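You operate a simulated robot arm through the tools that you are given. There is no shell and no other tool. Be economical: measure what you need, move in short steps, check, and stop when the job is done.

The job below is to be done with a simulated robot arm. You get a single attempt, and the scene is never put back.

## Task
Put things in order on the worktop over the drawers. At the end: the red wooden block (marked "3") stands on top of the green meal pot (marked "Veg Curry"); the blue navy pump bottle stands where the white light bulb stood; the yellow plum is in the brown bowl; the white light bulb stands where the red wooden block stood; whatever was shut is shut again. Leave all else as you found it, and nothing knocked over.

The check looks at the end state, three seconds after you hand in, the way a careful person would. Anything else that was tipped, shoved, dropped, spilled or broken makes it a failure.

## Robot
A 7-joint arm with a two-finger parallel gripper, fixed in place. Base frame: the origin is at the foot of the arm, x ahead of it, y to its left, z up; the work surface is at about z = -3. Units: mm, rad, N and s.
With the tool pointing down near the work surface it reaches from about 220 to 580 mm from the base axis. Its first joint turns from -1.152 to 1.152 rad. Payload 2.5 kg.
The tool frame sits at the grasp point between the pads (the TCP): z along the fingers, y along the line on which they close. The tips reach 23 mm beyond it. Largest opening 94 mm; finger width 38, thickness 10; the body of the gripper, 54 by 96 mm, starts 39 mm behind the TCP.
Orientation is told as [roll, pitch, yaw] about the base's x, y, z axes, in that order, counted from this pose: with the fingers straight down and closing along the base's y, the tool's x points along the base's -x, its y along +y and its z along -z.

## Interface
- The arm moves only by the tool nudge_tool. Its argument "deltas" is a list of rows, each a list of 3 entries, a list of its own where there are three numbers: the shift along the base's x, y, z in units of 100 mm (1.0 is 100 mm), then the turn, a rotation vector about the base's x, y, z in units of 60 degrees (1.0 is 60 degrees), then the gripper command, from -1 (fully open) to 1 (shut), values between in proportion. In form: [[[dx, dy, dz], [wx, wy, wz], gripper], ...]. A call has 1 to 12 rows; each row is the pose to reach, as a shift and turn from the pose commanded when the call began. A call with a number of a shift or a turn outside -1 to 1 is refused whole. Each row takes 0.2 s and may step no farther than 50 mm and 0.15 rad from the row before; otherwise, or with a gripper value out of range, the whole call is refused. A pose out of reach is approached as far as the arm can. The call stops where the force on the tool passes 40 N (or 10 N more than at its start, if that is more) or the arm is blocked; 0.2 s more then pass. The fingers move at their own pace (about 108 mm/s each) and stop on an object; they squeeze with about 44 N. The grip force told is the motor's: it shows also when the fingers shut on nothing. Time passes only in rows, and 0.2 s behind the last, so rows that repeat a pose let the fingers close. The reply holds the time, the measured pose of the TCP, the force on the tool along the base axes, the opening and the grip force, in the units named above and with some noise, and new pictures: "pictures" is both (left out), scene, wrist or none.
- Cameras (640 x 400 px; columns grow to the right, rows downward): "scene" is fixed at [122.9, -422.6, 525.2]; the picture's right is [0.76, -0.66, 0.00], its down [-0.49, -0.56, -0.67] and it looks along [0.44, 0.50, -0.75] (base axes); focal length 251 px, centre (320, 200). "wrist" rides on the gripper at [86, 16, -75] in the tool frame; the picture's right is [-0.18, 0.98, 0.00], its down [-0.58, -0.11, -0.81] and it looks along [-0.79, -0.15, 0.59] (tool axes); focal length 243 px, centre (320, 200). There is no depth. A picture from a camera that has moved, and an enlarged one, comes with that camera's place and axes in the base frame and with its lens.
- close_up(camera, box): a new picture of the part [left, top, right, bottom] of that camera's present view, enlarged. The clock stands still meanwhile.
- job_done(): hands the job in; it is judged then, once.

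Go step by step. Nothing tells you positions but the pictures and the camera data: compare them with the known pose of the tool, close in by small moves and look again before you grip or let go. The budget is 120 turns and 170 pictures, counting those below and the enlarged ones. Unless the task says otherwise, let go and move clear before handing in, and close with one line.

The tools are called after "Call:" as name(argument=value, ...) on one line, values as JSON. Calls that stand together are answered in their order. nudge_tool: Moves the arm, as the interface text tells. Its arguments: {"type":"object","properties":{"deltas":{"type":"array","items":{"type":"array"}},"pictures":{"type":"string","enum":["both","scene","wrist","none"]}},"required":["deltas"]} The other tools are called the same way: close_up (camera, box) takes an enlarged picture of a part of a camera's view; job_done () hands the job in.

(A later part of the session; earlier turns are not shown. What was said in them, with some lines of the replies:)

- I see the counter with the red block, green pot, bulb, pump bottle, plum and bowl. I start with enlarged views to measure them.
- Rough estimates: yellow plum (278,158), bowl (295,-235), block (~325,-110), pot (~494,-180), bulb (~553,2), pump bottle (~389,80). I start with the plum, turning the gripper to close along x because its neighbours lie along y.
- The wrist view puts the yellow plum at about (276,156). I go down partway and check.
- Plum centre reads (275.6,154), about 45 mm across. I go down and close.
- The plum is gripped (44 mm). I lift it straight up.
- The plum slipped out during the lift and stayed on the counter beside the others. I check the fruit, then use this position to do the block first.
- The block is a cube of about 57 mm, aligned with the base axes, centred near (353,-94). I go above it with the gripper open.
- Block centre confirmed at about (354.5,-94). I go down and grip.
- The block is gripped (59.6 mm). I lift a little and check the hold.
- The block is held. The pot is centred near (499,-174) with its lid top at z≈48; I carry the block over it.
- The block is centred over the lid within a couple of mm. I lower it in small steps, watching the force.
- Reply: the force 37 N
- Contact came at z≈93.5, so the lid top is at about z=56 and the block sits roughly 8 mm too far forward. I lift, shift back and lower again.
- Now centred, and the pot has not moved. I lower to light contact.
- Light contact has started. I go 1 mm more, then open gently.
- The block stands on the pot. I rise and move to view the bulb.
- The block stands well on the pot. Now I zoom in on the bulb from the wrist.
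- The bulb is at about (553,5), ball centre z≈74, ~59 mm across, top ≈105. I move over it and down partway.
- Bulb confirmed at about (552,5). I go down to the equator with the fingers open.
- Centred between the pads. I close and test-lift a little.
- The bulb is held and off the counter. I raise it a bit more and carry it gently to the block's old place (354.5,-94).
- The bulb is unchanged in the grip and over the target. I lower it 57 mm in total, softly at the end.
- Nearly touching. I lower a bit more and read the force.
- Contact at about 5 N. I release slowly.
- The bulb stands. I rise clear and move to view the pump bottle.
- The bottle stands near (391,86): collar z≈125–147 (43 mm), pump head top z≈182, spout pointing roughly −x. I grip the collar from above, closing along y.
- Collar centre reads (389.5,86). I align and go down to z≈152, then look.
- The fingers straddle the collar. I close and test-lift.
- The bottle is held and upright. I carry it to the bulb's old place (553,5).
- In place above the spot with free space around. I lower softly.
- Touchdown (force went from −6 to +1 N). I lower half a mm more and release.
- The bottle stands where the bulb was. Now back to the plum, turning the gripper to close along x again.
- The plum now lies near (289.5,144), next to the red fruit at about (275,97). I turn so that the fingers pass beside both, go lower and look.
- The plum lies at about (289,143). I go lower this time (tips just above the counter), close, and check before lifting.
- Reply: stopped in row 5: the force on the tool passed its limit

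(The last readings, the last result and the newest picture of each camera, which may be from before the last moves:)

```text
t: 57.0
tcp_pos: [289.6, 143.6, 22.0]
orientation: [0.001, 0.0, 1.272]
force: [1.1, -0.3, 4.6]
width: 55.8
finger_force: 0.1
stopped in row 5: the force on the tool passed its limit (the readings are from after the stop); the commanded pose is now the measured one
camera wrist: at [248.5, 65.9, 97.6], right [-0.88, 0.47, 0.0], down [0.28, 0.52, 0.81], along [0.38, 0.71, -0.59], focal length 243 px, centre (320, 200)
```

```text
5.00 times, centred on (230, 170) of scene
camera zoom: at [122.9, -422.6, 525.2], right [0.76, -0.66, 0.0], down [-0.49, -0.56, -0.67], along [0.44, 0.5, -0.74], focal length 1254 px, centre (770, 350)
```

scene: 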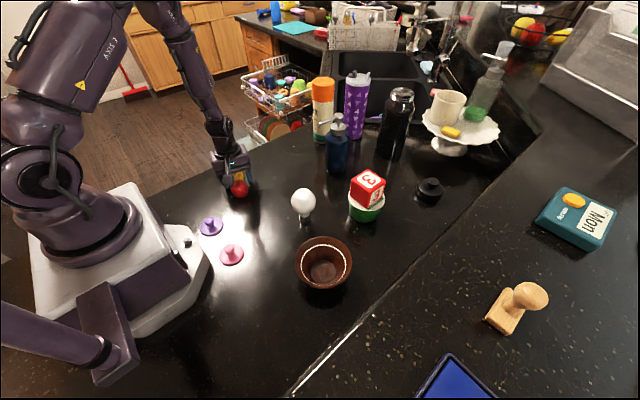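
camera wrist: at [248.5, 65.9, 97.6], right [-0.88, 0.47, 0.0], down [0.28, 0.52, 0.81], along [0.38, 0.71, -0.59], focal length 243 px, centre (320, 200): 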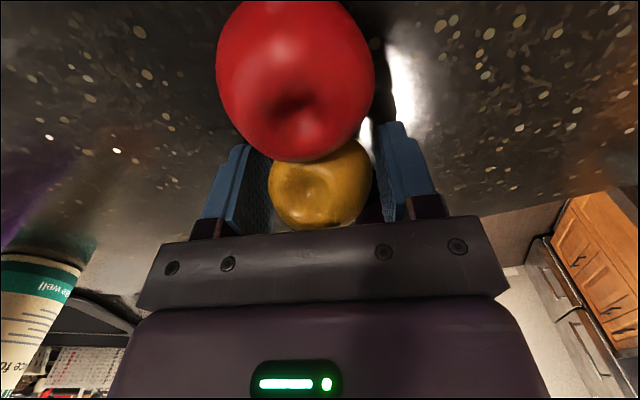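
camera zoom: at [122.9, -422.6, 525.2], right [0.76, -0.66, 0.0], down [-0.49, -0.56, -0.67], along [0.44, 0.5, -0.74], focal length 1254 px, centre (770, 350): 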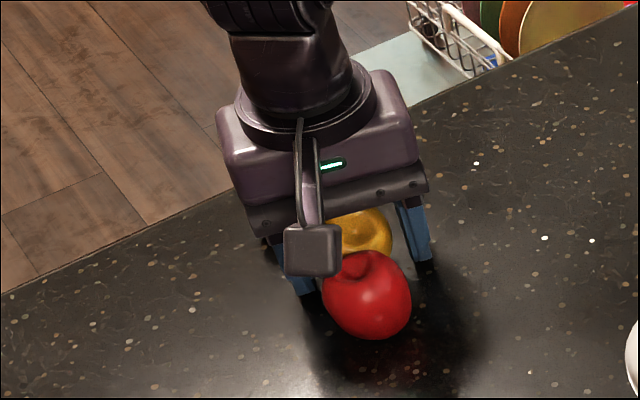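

The tips brushed the counter. I raise 2 mm, close, and look before lifting.

Call:
nudge_tool(deltas=[[[0, 0, 0.02], [0, 0, 0], -0.2], [[0, 0, 0.02], [0, 0, 0], 0], [[0, 0, 0.02], [0, 0, 0], 0.2], [[0, 0, 0.02], [0, 0, 0], 1], [[0, 0, 0.02], [0, 0, 0], 1]], pictures="none")

Call:
nudge_tool(deltas=[[[0, 0, 0.02], [0, 0, 0], 1], [[0, 0, 0.05], [0, 0, 0], 1], [[0, 0, 0.08], [0, 0, 0], 1]])

Call:
close_up(camera="wrist", box=[160, 60, 480, 260])

Call:
close_up(camera="scene", box=[190, 130, 270, 210])

```text
t: 58.1
tcp_pos: [290.2, 143.7, 24.2]
orientation: [0.0, 0.001, 1.27]
force: [0.6, 0.4, -0.7]
width: 44.0
finger_force: 44.1
```

```text
t: 59.0
tcp_pos: [288.1, 143.4, 32.2]
orientation: [0.0, 0.002, 1.271]
force: [-0.3, -0.2, -1.4]
width: 44.0
finger_force: 44.0
camera wrist: at [248.0, 65.9, 107.6], right [-0.88, 0.47, 0.0], down [0.28, 0.52, 0.81], along [0.38, 0.71, -0.59], focal length 243 px, centre (320, 200)
```

scene: 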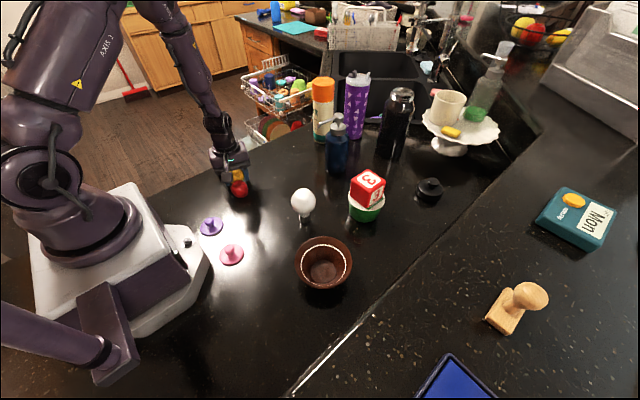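
wrist: 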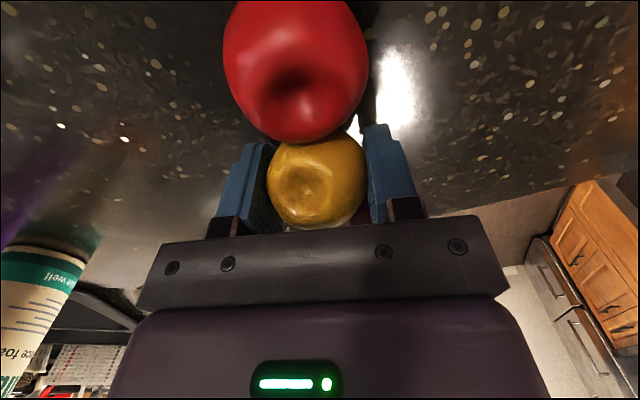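

```text
2.00 times, centred on (320, 160) of wrist
camera zoom: at [248.0, 65.9, 107.6], right [-0.88, 0.47, 0.0], down [0.28, 0.52, 0.81], along [0.38, 0.71, -0.59], focal length 485 px, centre (320, 280)
```

zoom: 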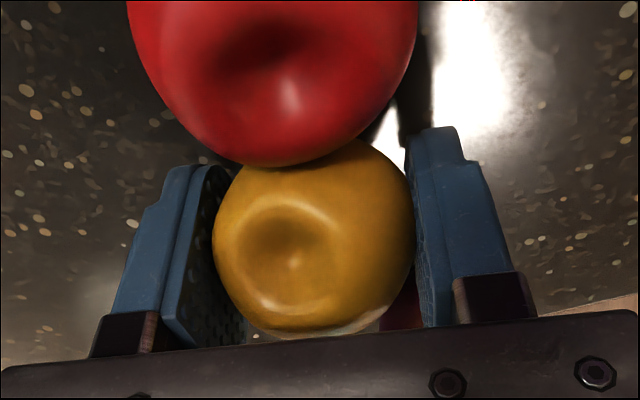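

```text
5.00 times, centred on (230, 170) of scene
camera zoom: at [122.9, -422.6, 525.2], right [0.76, -0.66, 0.0], down [-0.49, -0.56, -0.67], along [0.44, 0.5, -0.75], focal length 1254 px, centre (770, 350)
```

zoom: 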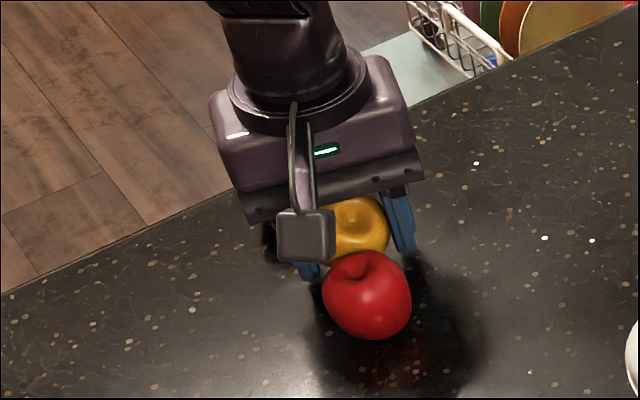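

The plum is coming up with the fingers. I lift slowly and check again.

Call:
nudge_tool(deltas=[[[0, 0.005, 0.05], [0, 0, 0], 1], [[0, 0.01, 0.12], [0, 0, 0], 1], [[0, 0.01, 0.2], [0, 0, 0], 1], [[0, 0.01, 0.28], [0, 0, 0], 1], [[0, 0.01, 0.36], [0, 0, 0], 1], [[0, 0.01, 0.44], [0, 0, 0], 1], [[0, 0.01, 0.52], [0, 0, 0], 1], [[0, 0.01, 0.6], [0, 0, 0], 1]])

Call:
close_up(camera="scene", box=[190, 130, 270, 210])

```text
t: 60.8
tcp_pos: [288.8, 144.8, 93.2]
orientation: [0.0, 0.003, 1.271]
force: [-0.3, 0.1, 0.0]
width: 43.6
finger_force: 44.0
camera wrist: at [247.9, 66.6, 167.8], right [-0.88, 0.47, 0.0], down [0.28, 0.52, 0.81], along [0.38, 0.71, -0.59], focal length 243 px, centre (320, 200)
```

scene: 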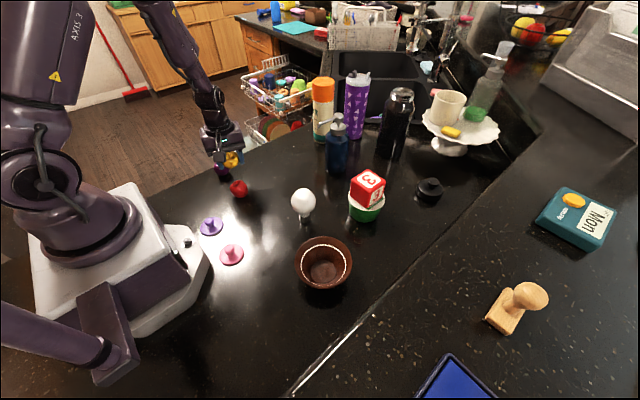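
wrist: 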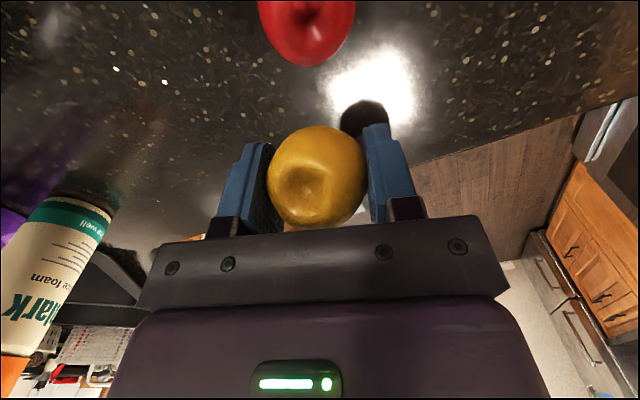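

```text
5.00 times, centred on (230, 170) of scene
camera zoom: at [122.9, -422.6, 525.2], right [0.76, -0.66, 0.0], down [-0.49, -0.56, -0.67], along [0.44, 0.5, -0.75], focal length 1254 px, centre (770, 350)
```

zoom: 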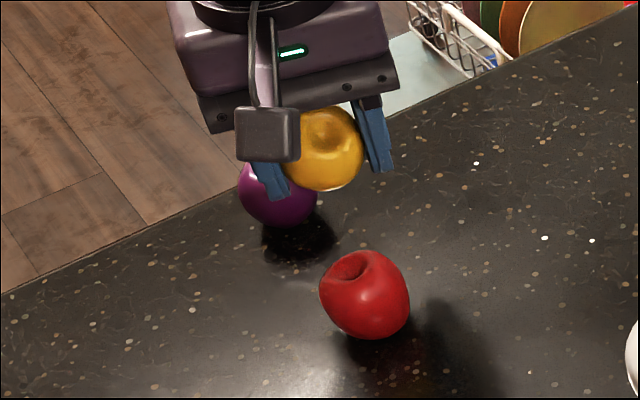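

The plum is held, creeping only slightly. I carry it smoothly toward the bowl (293,-235), passing clear of the bulb.

Call:
nudge_tool(deltas=[[[-0.02, -0.06, 0.04], [0, 0, -0.05], 1], [[-0.04, -0.16, 0.08], [0, 0, -0.1], 1], [[-0.07, -0.3, 0.12], [0, 0, -0.15], 1], [[-0.1, -0.44, 0.16], [0, 0, -0.2], 1], [[-0.13, -0.58, 0.2], [0, 0, -0.25], 1], [[-0.16, -0.72, 0.24], [0, 0, -0.3], 1], [[-0.18, -0.86, 0.27], [0, 0, -0.35], 1], [[-0.2, -1.0, 0.3], [0, 0, -0.4], 1]], pictures="wrist")

```text
t: 62.5
tcp_pos: [269.8, 44.5, 123.2]
orientation: [0.0, 0.002, 0.851]
force: [-0.4, 0.6, -0.9]
width: 43.5
finger_force: 43.9
camera wrist: at [199.9, -9.9, 197.8], right [-0.62, 0.79, 0.0], down [0.47, 0.37, 0.81], along [0.63, 0.5, -0.59], focal length 243 px, centre (320, 200)
```

wrist: 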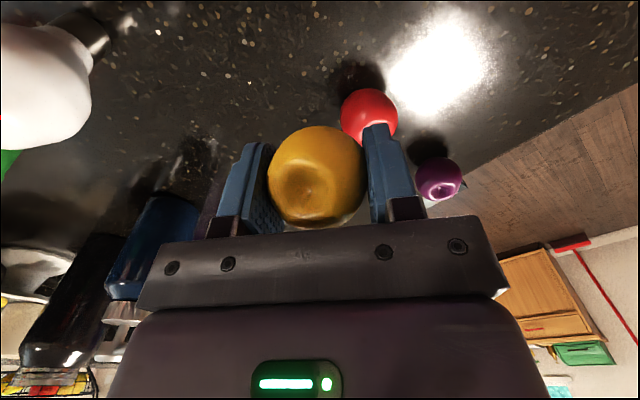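

Still firm. I continue.

Call:
nudge_tool(deltas=[[[0, -0.12, 0], [0, 0, -0.05], 1], [[0, -0.25, 0], [0, 0, -0.1], 1], [[0, -0.38, 0], [0, 0, -0.15], 1], [[0, -0.5, 0], [0, 0, -0.2], 1], [[0, -0.62, 0], [0, 0, -0.25], 1], [[0, -0.75, 0], [0, 0, -0.3], 1], [[0, -0.88, 0], [0, 0, -0.35], 1], [[0, -1.0, 0], [0, 0, -0.4], 1]], pictures="none")

Call:
nudge_tool(deltas=[[[0, -0.12, 0], [0, 0, -0.03], 1], [[0, -0.25, 0], [0, 0, -0.06], 1], [[0, -0.38, 0], [0, 0, -0.1], 1], [[0, -0.5, 0], [0, 0, -0.12], 1], [[0, -0.62, 0], [0, 0, -0.14], 1], [[0.02, -0.75, 0], [0, 0, -0.16], 1], [[0.03, -0.88, 0], [0, 0, -0.18], 1], [[0.05, -1.0, 0], [0, 0, -0.2], 1]], pictures="wrist")

Call:
nudge_tool(deltas=[[[0.03, -0.13, 0], [0, 0, 0], 1], [[0.06, -0.26, 0], [0, 0, 0], 1], [[0.1, -0.4, 0], [0, 0, 0], 1], [[0.13, -0.54, 0], [0, 0, 0], 1], [[0.16, -0.68, 0], [0, 0, 0], 1], [[0.18, -0.8, 0], [0, 0, 0], 1], [[0.18, -0.8, 0], [0, 0, 0], 1]])

Call:
close_up(camera="scene", box=[250, 180, 400, 300])

```text
t: 64.3
tcp_pos: [268.7, -55.8, 123.3]
orientation: [0.001, 0.001, 0.434]
force: [-0.1, 0.0, -0.8]
width: 43.5
finger_force: 43.7
```

```text
t: 66.2
tcp_pos: [273.5, -155.0, 123.7]
orientation: [-0.001, 0.001, 0.226]
force: [1.1, -1.1, -0.1]
width: 43.4
finger_force: 44.0
camera wrist: at [186.0, -159.4, 197.3], right [-0.04, 1.0, 0.0], down [0.59, 0.02, 0.81], along [0.8, 0.03, -0.59], focal length 243 px, centre (320, 200)
```

wrist: 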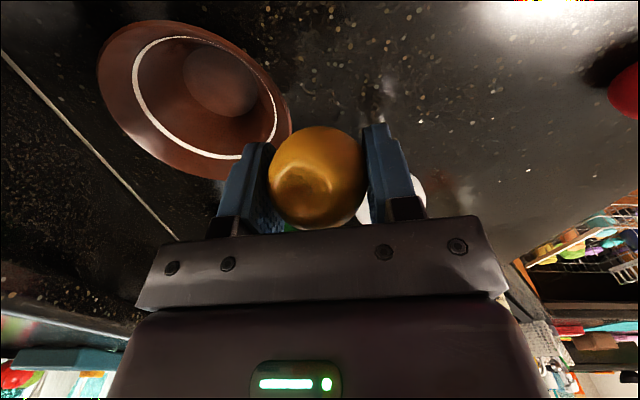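

```text
t: 67.8
tcp_pos: [291.3, -235.1, 123.5]
orientation: [0.001, 0.002, 0.223]
force: [0.3, 0.2, -2.0]
width: 43.4
finger_force: 44.1
camera wrist: at [204.1, -239.0, 197.3], right [-0.04, 1.0, 0.0], down [0.59, 0.02, 0.81], along [0.81, 0.03, -0.59], focal length 243 px, centre (320, 200)
```

scene: 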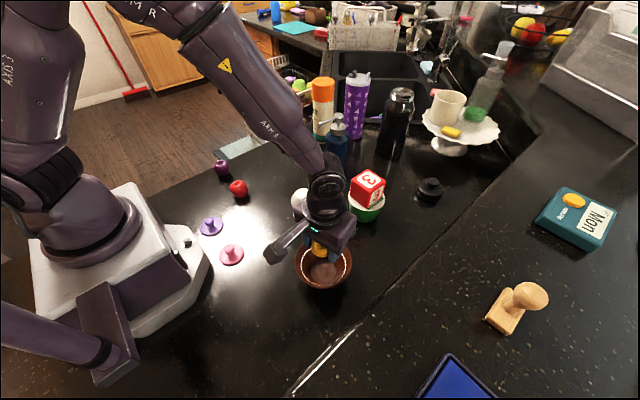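
wrist: 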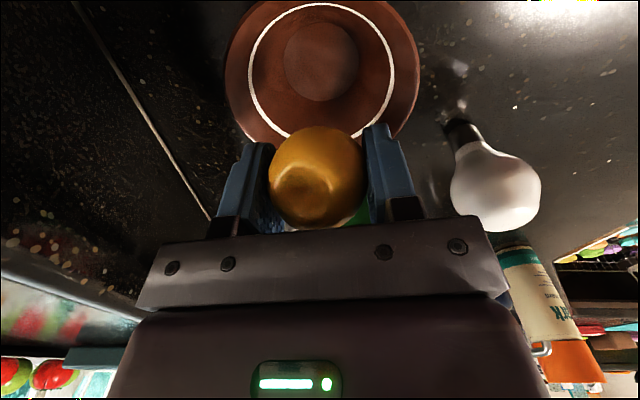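

```text
3.33 times, centred on (325, 240) of scene
camera zoom: at [122.9, -422.6, 525.2], right [0.76, -0.66, 0.0], down [-0.49, -0.56, -0.67], along [0.44, 0.5, -0.75], focal length 836 px, centre (303, 67)
```

zoom: 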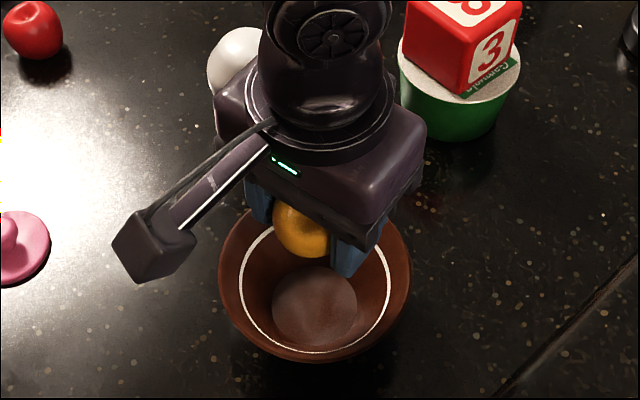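

The plum is centred over the bowl. I lower it inside and open just a little.

Call:
nudge_tool(deltas=[[[0, 0, -0.15], [0, 0, 0], 1], [[0, 0, -0.3], [0, 0, 0], 1], [[0, 0, -0.45], [0, 0, 0], 1], [[0, 0, -0.58], [0, 0, 0], 1], [[0, 0, -0.68], [0, 0, 0], 1], [[0, 0, -0.76], [0, 0, 0], 1]])

Call:
close_up(camera="scene", box=[270, 200, 380, 300])

```text
t: 69.2
tcp_pos: [291.4, -236.0, 47.8]
orientation: [-0.003, 0.003, 0.224]
force: [-1.9, 3.2, 6.7]
width: 43.2
finger_force: 44.2
camera wrist: at [204.5, -238.7, 121.5], right [-0.04, 1.0, 0.0], down [0.59, 0.02, 0.81], along [0.81, 0.03, -0.59], focal length 243 px, centre (320, 200)
```

scene: 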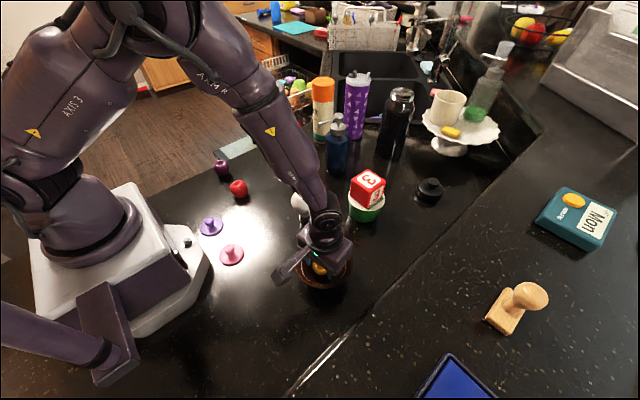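
wrist: 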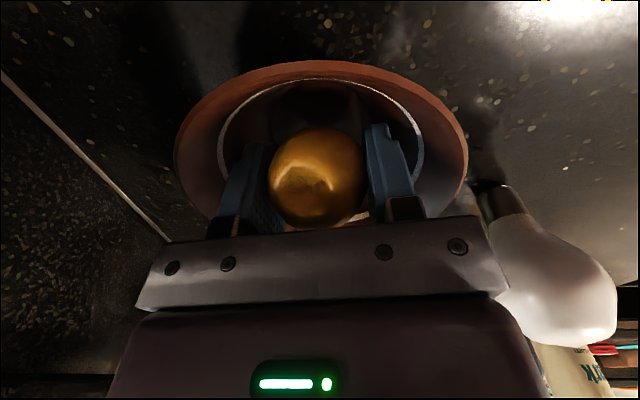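

```text
4.00 times, centred on (325, 250) of scene
camera zoom: at [122.8, -422.6, 525.2], right [0.76, -0.66, 0.0], down [-0.49, -0.56, -0.67], along [0.44, 0.5, -0.75], focal length 1003 px, centre (300, 0)
```

zoom: 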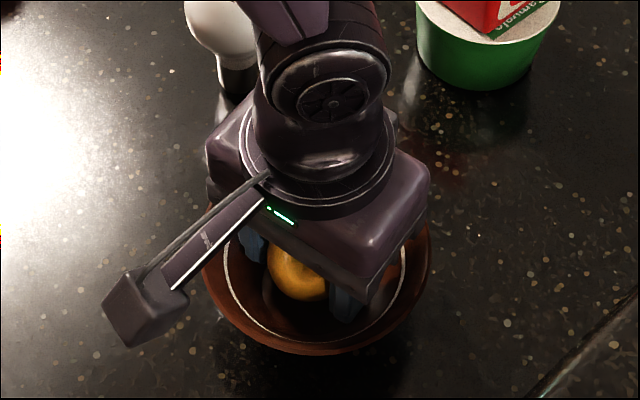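

There is light contact inside the bowl. I raise 3 mm, open slightly and withdraw upward.

Call:
nudge_tool(deltas=[[[0, 0, 0.04], [0, 0, 0], 1], [[0, 0, 0.04], [0, 0, 0], -0.05], [[0, 0, 0.04], [0, 0, 0], -0.12], [[0, 0, 0.12], [0, 0, 0], -0.15], [[0, 0, 0.3], [0, 0, 0], -0.15], [[0, 0, 0.6], [0, 0, 0], -0.15], [[0, 0, 1.0], [0, 0, 0], -0.15]])

Call:
close_up(camera="scene", box=[270, 200, 380, 300])

```text
t: 70.8
tcp_pos: [291.5, -235.5, 146.5]
orientation: [0.0, 0.001, 0.224]
force: [0.6, 0.6, -0.7]
width: 49.8
finger_force: 0.0
camera wrist: at [204.5, -238.7, 221.3], right [-0.04, 1.0, 0.0], down [0.59, 0.02, 0.81], along [0.81, 0.03, -0.59], focal length 243 px, centre (320, 200)
```

scene: 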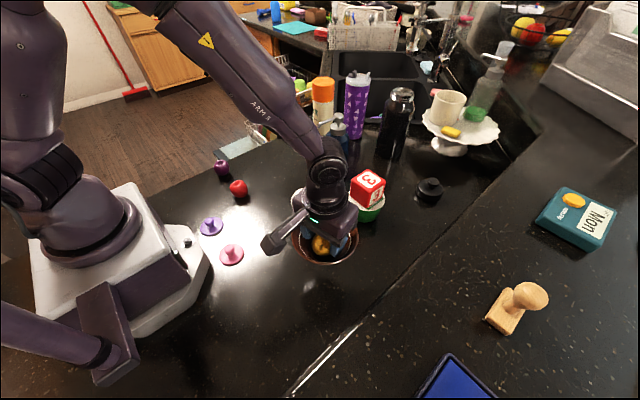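
wrist: 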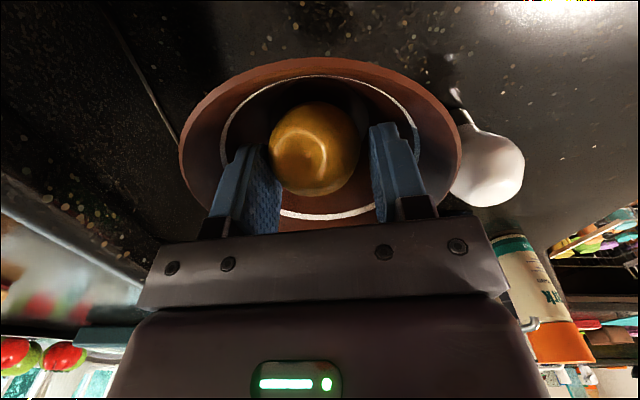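

```text
4.00 times, centred on (325, 250) of scene
camera zoom: at [122.9, -422.6, 525.2], right [0.76, -0.66, 0.0], down [-0.49, -0.56, -0.67], along [0.44, 0.5, -0.75], focal length 1003 px, centre (300, 0)
```

zoom: 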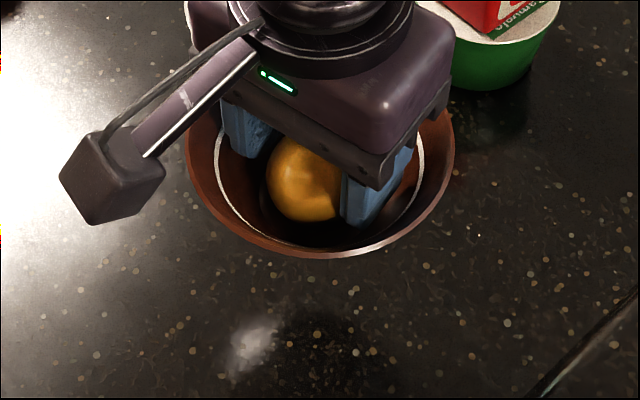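

The opening fingers wedged in the bowl and lifted it with them. I lower it back gently to where it stood, then free the fingers.

Call:
nudge_tool(deltas=[[[0, 0, -0.12], [0, 0, 0], -0.15], [[0, 0, -0.25], [0, 0, 0], -0.15], [[0, 0, -0.4], [0, 0, 0], -0.15], [[0, 0, -0.55], [0, 0, 0], -0.15], [[0, 0, -0.68], [0, 0, 0], -0.15], [[0, 0, -0.8], [0, 0, 0], -0.15], [[0, 0, -0.88], [0, 0, 0], -0.15], [[0, 0, -0.92], [0, 0, 0], -0.15], [[0, 0, -0.94], [0, 0, 0], -0.15], [[0, 0, -0.94], [0, 0, 0], -0.15]])

Call:
close_up(camera="scene", box=[270, 200, 380, 300])

```text
t: 73.0
tcp_pos: [292.2, -235.7, 51.8]
orientation: [-0.001, 0.004, 0.223]
force: [-0.9, -0.2, 0.3]
width: 51.5
finger_force: 0.0
camera wrist: at [204.7, -238.8, 127.3], right [-0.04, 1.0, 0.0], down [0.59, 0.02, 0.81], along [0.81, 0.03, -0.59], focal length 243 px, centre (320, 200)
```

scene: 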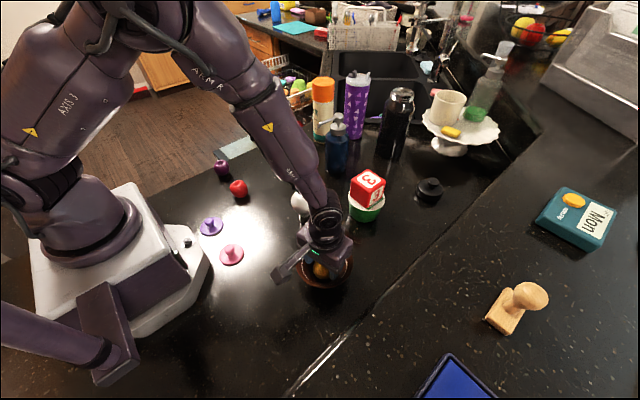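
wrist: 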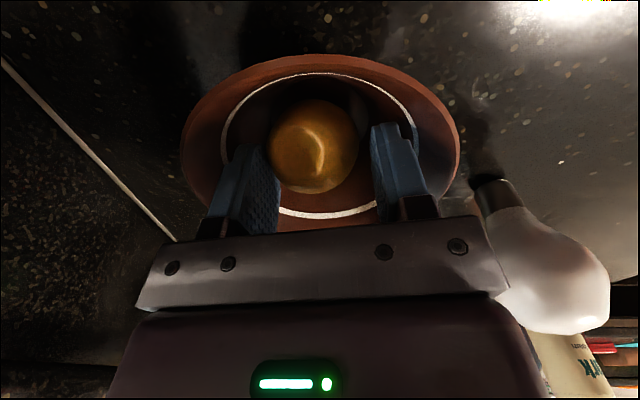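

```text
4.00 times, centred on (325, 250) of scene
camera zoom: at [122.9, -422.6, 525.2], right [0.76, -0.66, 0.0], down [-0.49, -0.56, -0.67], along [0.44, 0.5, -0.75], focal length 1003 px, centre (300, 0)
```

zoom: 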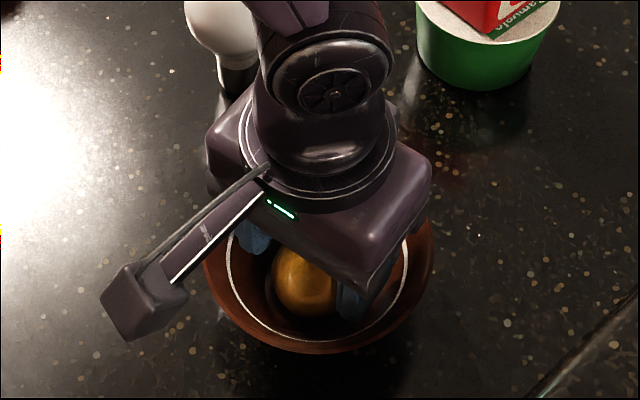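

The bowl is back on the counter. I close the fingers slightly to free them from the wall (wider than the plum), then rise slowly.

Call:
nudge_tool(deltas=[[[0, 0, 0], [0, 0, 0], -0.06], [[0, 0, 0], [0, 0, 0], 0.0], [[0, 0, 0], [0, 0, 0], 0.0], [[0, 0, 0.04], [0, 0, 0], 0.0], [[0, 0, 0.1], [0, 0, 0], 0.0], [[0, 0, 0.16], [0, 0, 0], 0.0]])

Call:
close_up(camera="scene", box=[270, 200, 380, 300])

```text
t: 74.3
tcp_pos: [291.3, -235.4, 68.9]
orientation: [-0.001, 0.0, 0.222]
force: [-0.3, 0.3, -0.6]
width: 47.0
finger_force: 0.0
camera wrist: at [204.4, -238.8, 143.5], right [-0.04, 1.0, 0.0], down [0.59, 0.02, 0.81], along [0.81, 0.03, -0.59], focal length 243 px, centre (320, 200)
```

scene: 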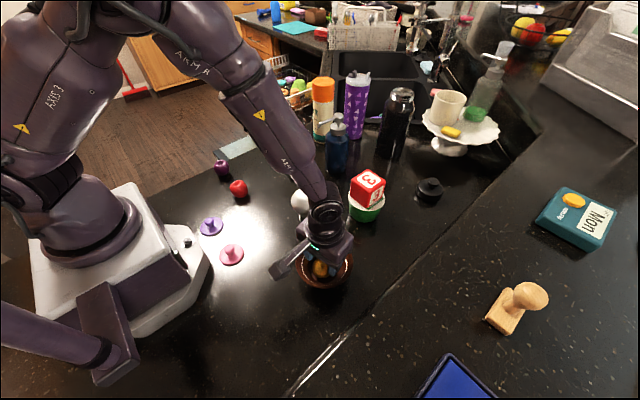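
wrist: 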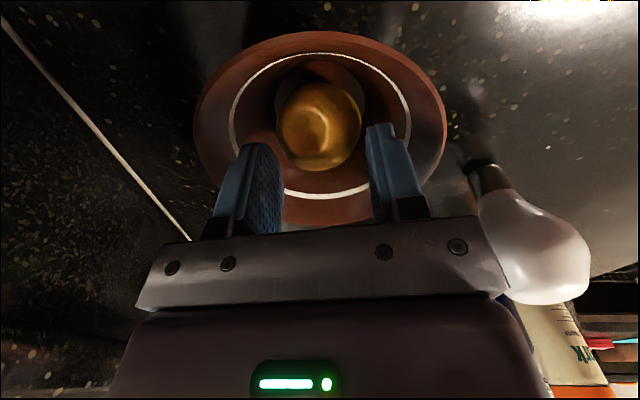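

```text
4.00 times, centred on (325, 250) of scene
camera zoom: at [122.9, -422.6, 525.2], right [0.76, -0.66, 0.0], down [-0.49, -0.56, -0.67], along [0.44, 0.5, -0.75], focal length 1003 px, centre (300, 0)
```

zoom: 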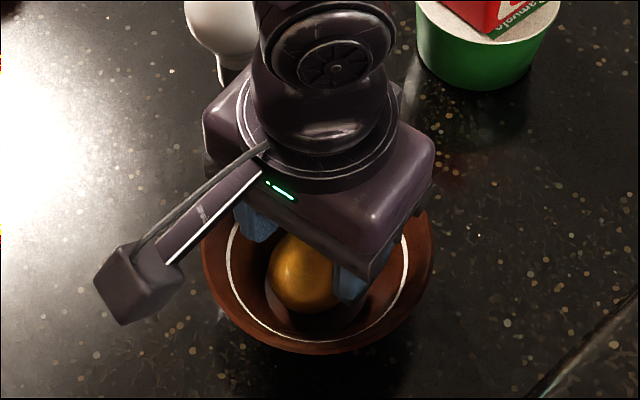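

The bowl stays on the counter with the plum in it. I rise clear and back away to view the whole scene.

Call:
nudge_tool(deltas=[[[0, 0, 0.2], [0, 0, 0], 0.0], [[0, 0, 0.5], [0, 0, 0], 0.0], [[0, 0, 1.0], [0, 0, 0], 0.0]], pictures="none")

Call:
nudge_tool(deltas=[[[0, 0.1, 0.3], [0, 0, 0], 0.0], [[-0.1, 0.5, 0.6], [0, 0, 0], 0.0], [[-0.2, 0.99, 0.8], [0, 0, 0], 0.0]], pictures="none")

Call:
nudge_tool(deltas=[[[0, 0.4, 0], [0, 0, 0], 0.0], [[0, 0.8, 0], [0, 0, 0], 0.0], [[0, 1.0, 0], [0, 0, 0], 0.0]])

Call:
close_up(camera="scene", box=[270, 160, 430, 300])

Call:
close_up(camera="scene", box=[190, 110, 350, 210])

```text
t: 75.2
tcp_pos: [291.6, -236.6, 169.2]
orientation: [0.001, 0.002, 0.223]
force: [0.0, -0.9, -0.2]
width: 47.1
finger_force: 0.1
```

```text
refused: row 2 steps farther than a row can; nothing moved
```

```text
t: 76.0
tcp_pos: [291.6, -134.1, 168.2]
orientation: [-0.001, 0.001, 0.223]
force: [0.7, 0.5, 0.0]
width: 47.2
finger_force: 0.1
camera wrist: at [203.4, -137.2, 243.3], right [-0.04, 1.0, 0.0], down [0.59, 0.02, 0.81], along [0.81, 0.03, -0.59], focal length 243 px, centre (320, 200)
```

scene: 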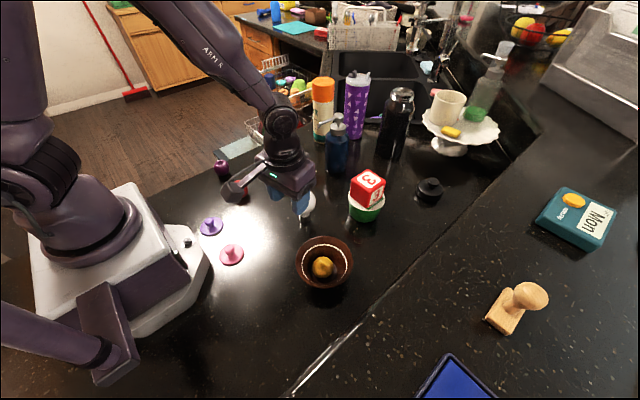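
wrist: 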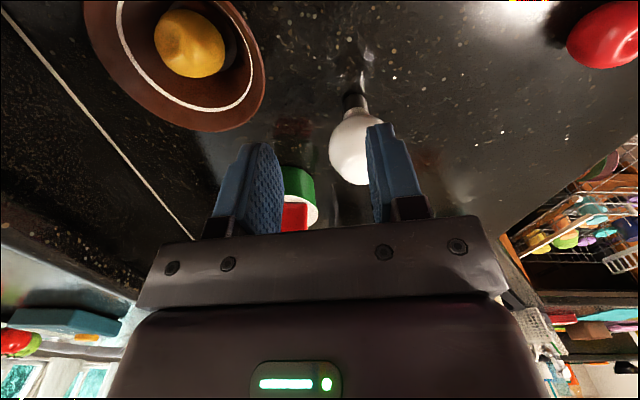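

```text
2.86 times, centred on (350, 230) of scene
camera zoom: at [122.8, -422.6, 525.2], right [0.76, -0.66, 0.0], down [-0.49, -0.56, -0.67], along [0.44, 0.5, -0.75], focal length 717 px, centre (234, 114)
```

zoom: 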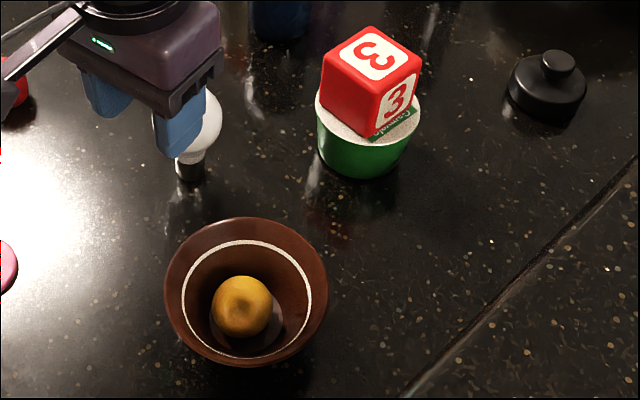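

```text
4.00 times, centred on (270, 160) of scene
camera zoom: at [122.8, -422.6, 525.2], right [0.76, -0.66, 0.0], down [-0.49, -0.56, -0.67], along [0.44, 0.5, -0.75], focal length 1003 px, centre (520, 360)
```

zoom: 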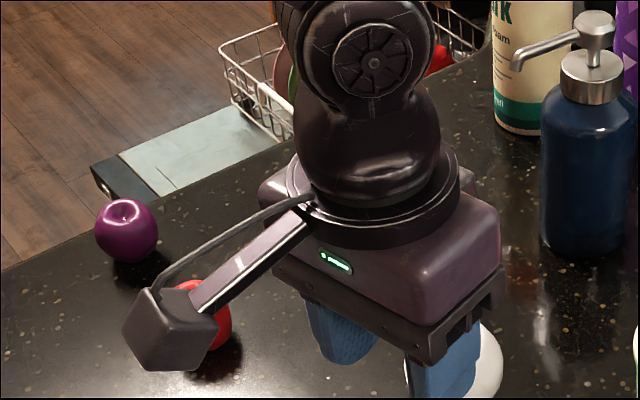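

The bowl is back in place to within about 2 mm. I rise and retreat for a final look.

Call:
nudge_tool(deltas=[[[0, 0, 0.3], [0, 0, 0], 0.0], [[-0.1, 0.1, 0.6], [0, 0, 0], 0.0], [[-0.2, 0.2, 1.0], [0, 0, 0], 0.0], [[-0.25, 0.6, 1.0], [0, 0, 0], 0.0], [[-0.25, 1.0, 1.0], [0, 0, 0], 0.0]], pictures="scene")

Call:
close_up(camera="scene", box=[190, 110, 430, 260])

```text
t: 77.2
tcp_pos: [265.3, -36.2, 269.7]
orientation: [-0.001, 0.001, 0.224]
force: [0.6, -0.4, 0.2]
width: 47.0
finger_force: 0.0
```

scene: 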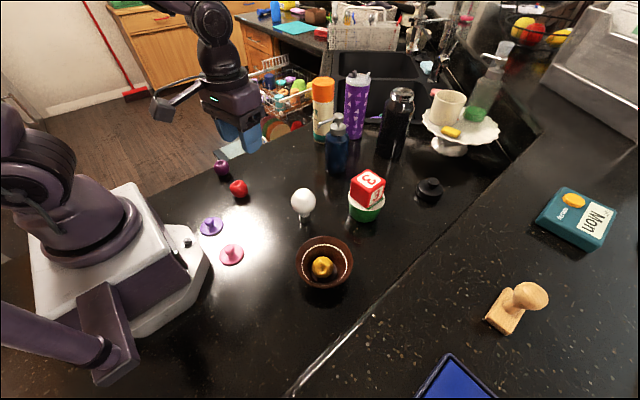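

```text
2.67 times, centred on (310, 185) of scene
camera zoom: at [122.8, -422.6, 525.2], right [0.76, -0.66, 0.0], down [-0.49, -0.56, -0.67], along [0.44, 0.5, -0.75], focal length 669 px, centre (347, 240)
```

zoom: 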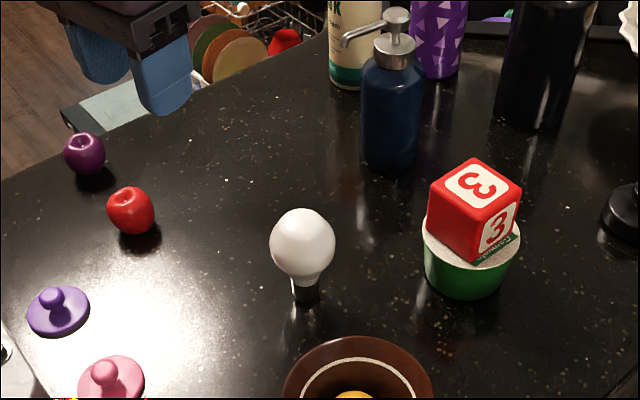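

Everything is in its place, upright and still, and the arm is clear. I hand the job in.

Call:
job_done()

```text
The job is handed in.
```

The job is handed in: the block stands on the pot, the bottle is where the bulb stood, the bulb is where the block stood, and the plum is in the bowl. Two slips on the way: the plum dropped once, moving the red fruit about 2 mm. The bowl also lifted with the fingers and was set back within about 2 mm of its place.
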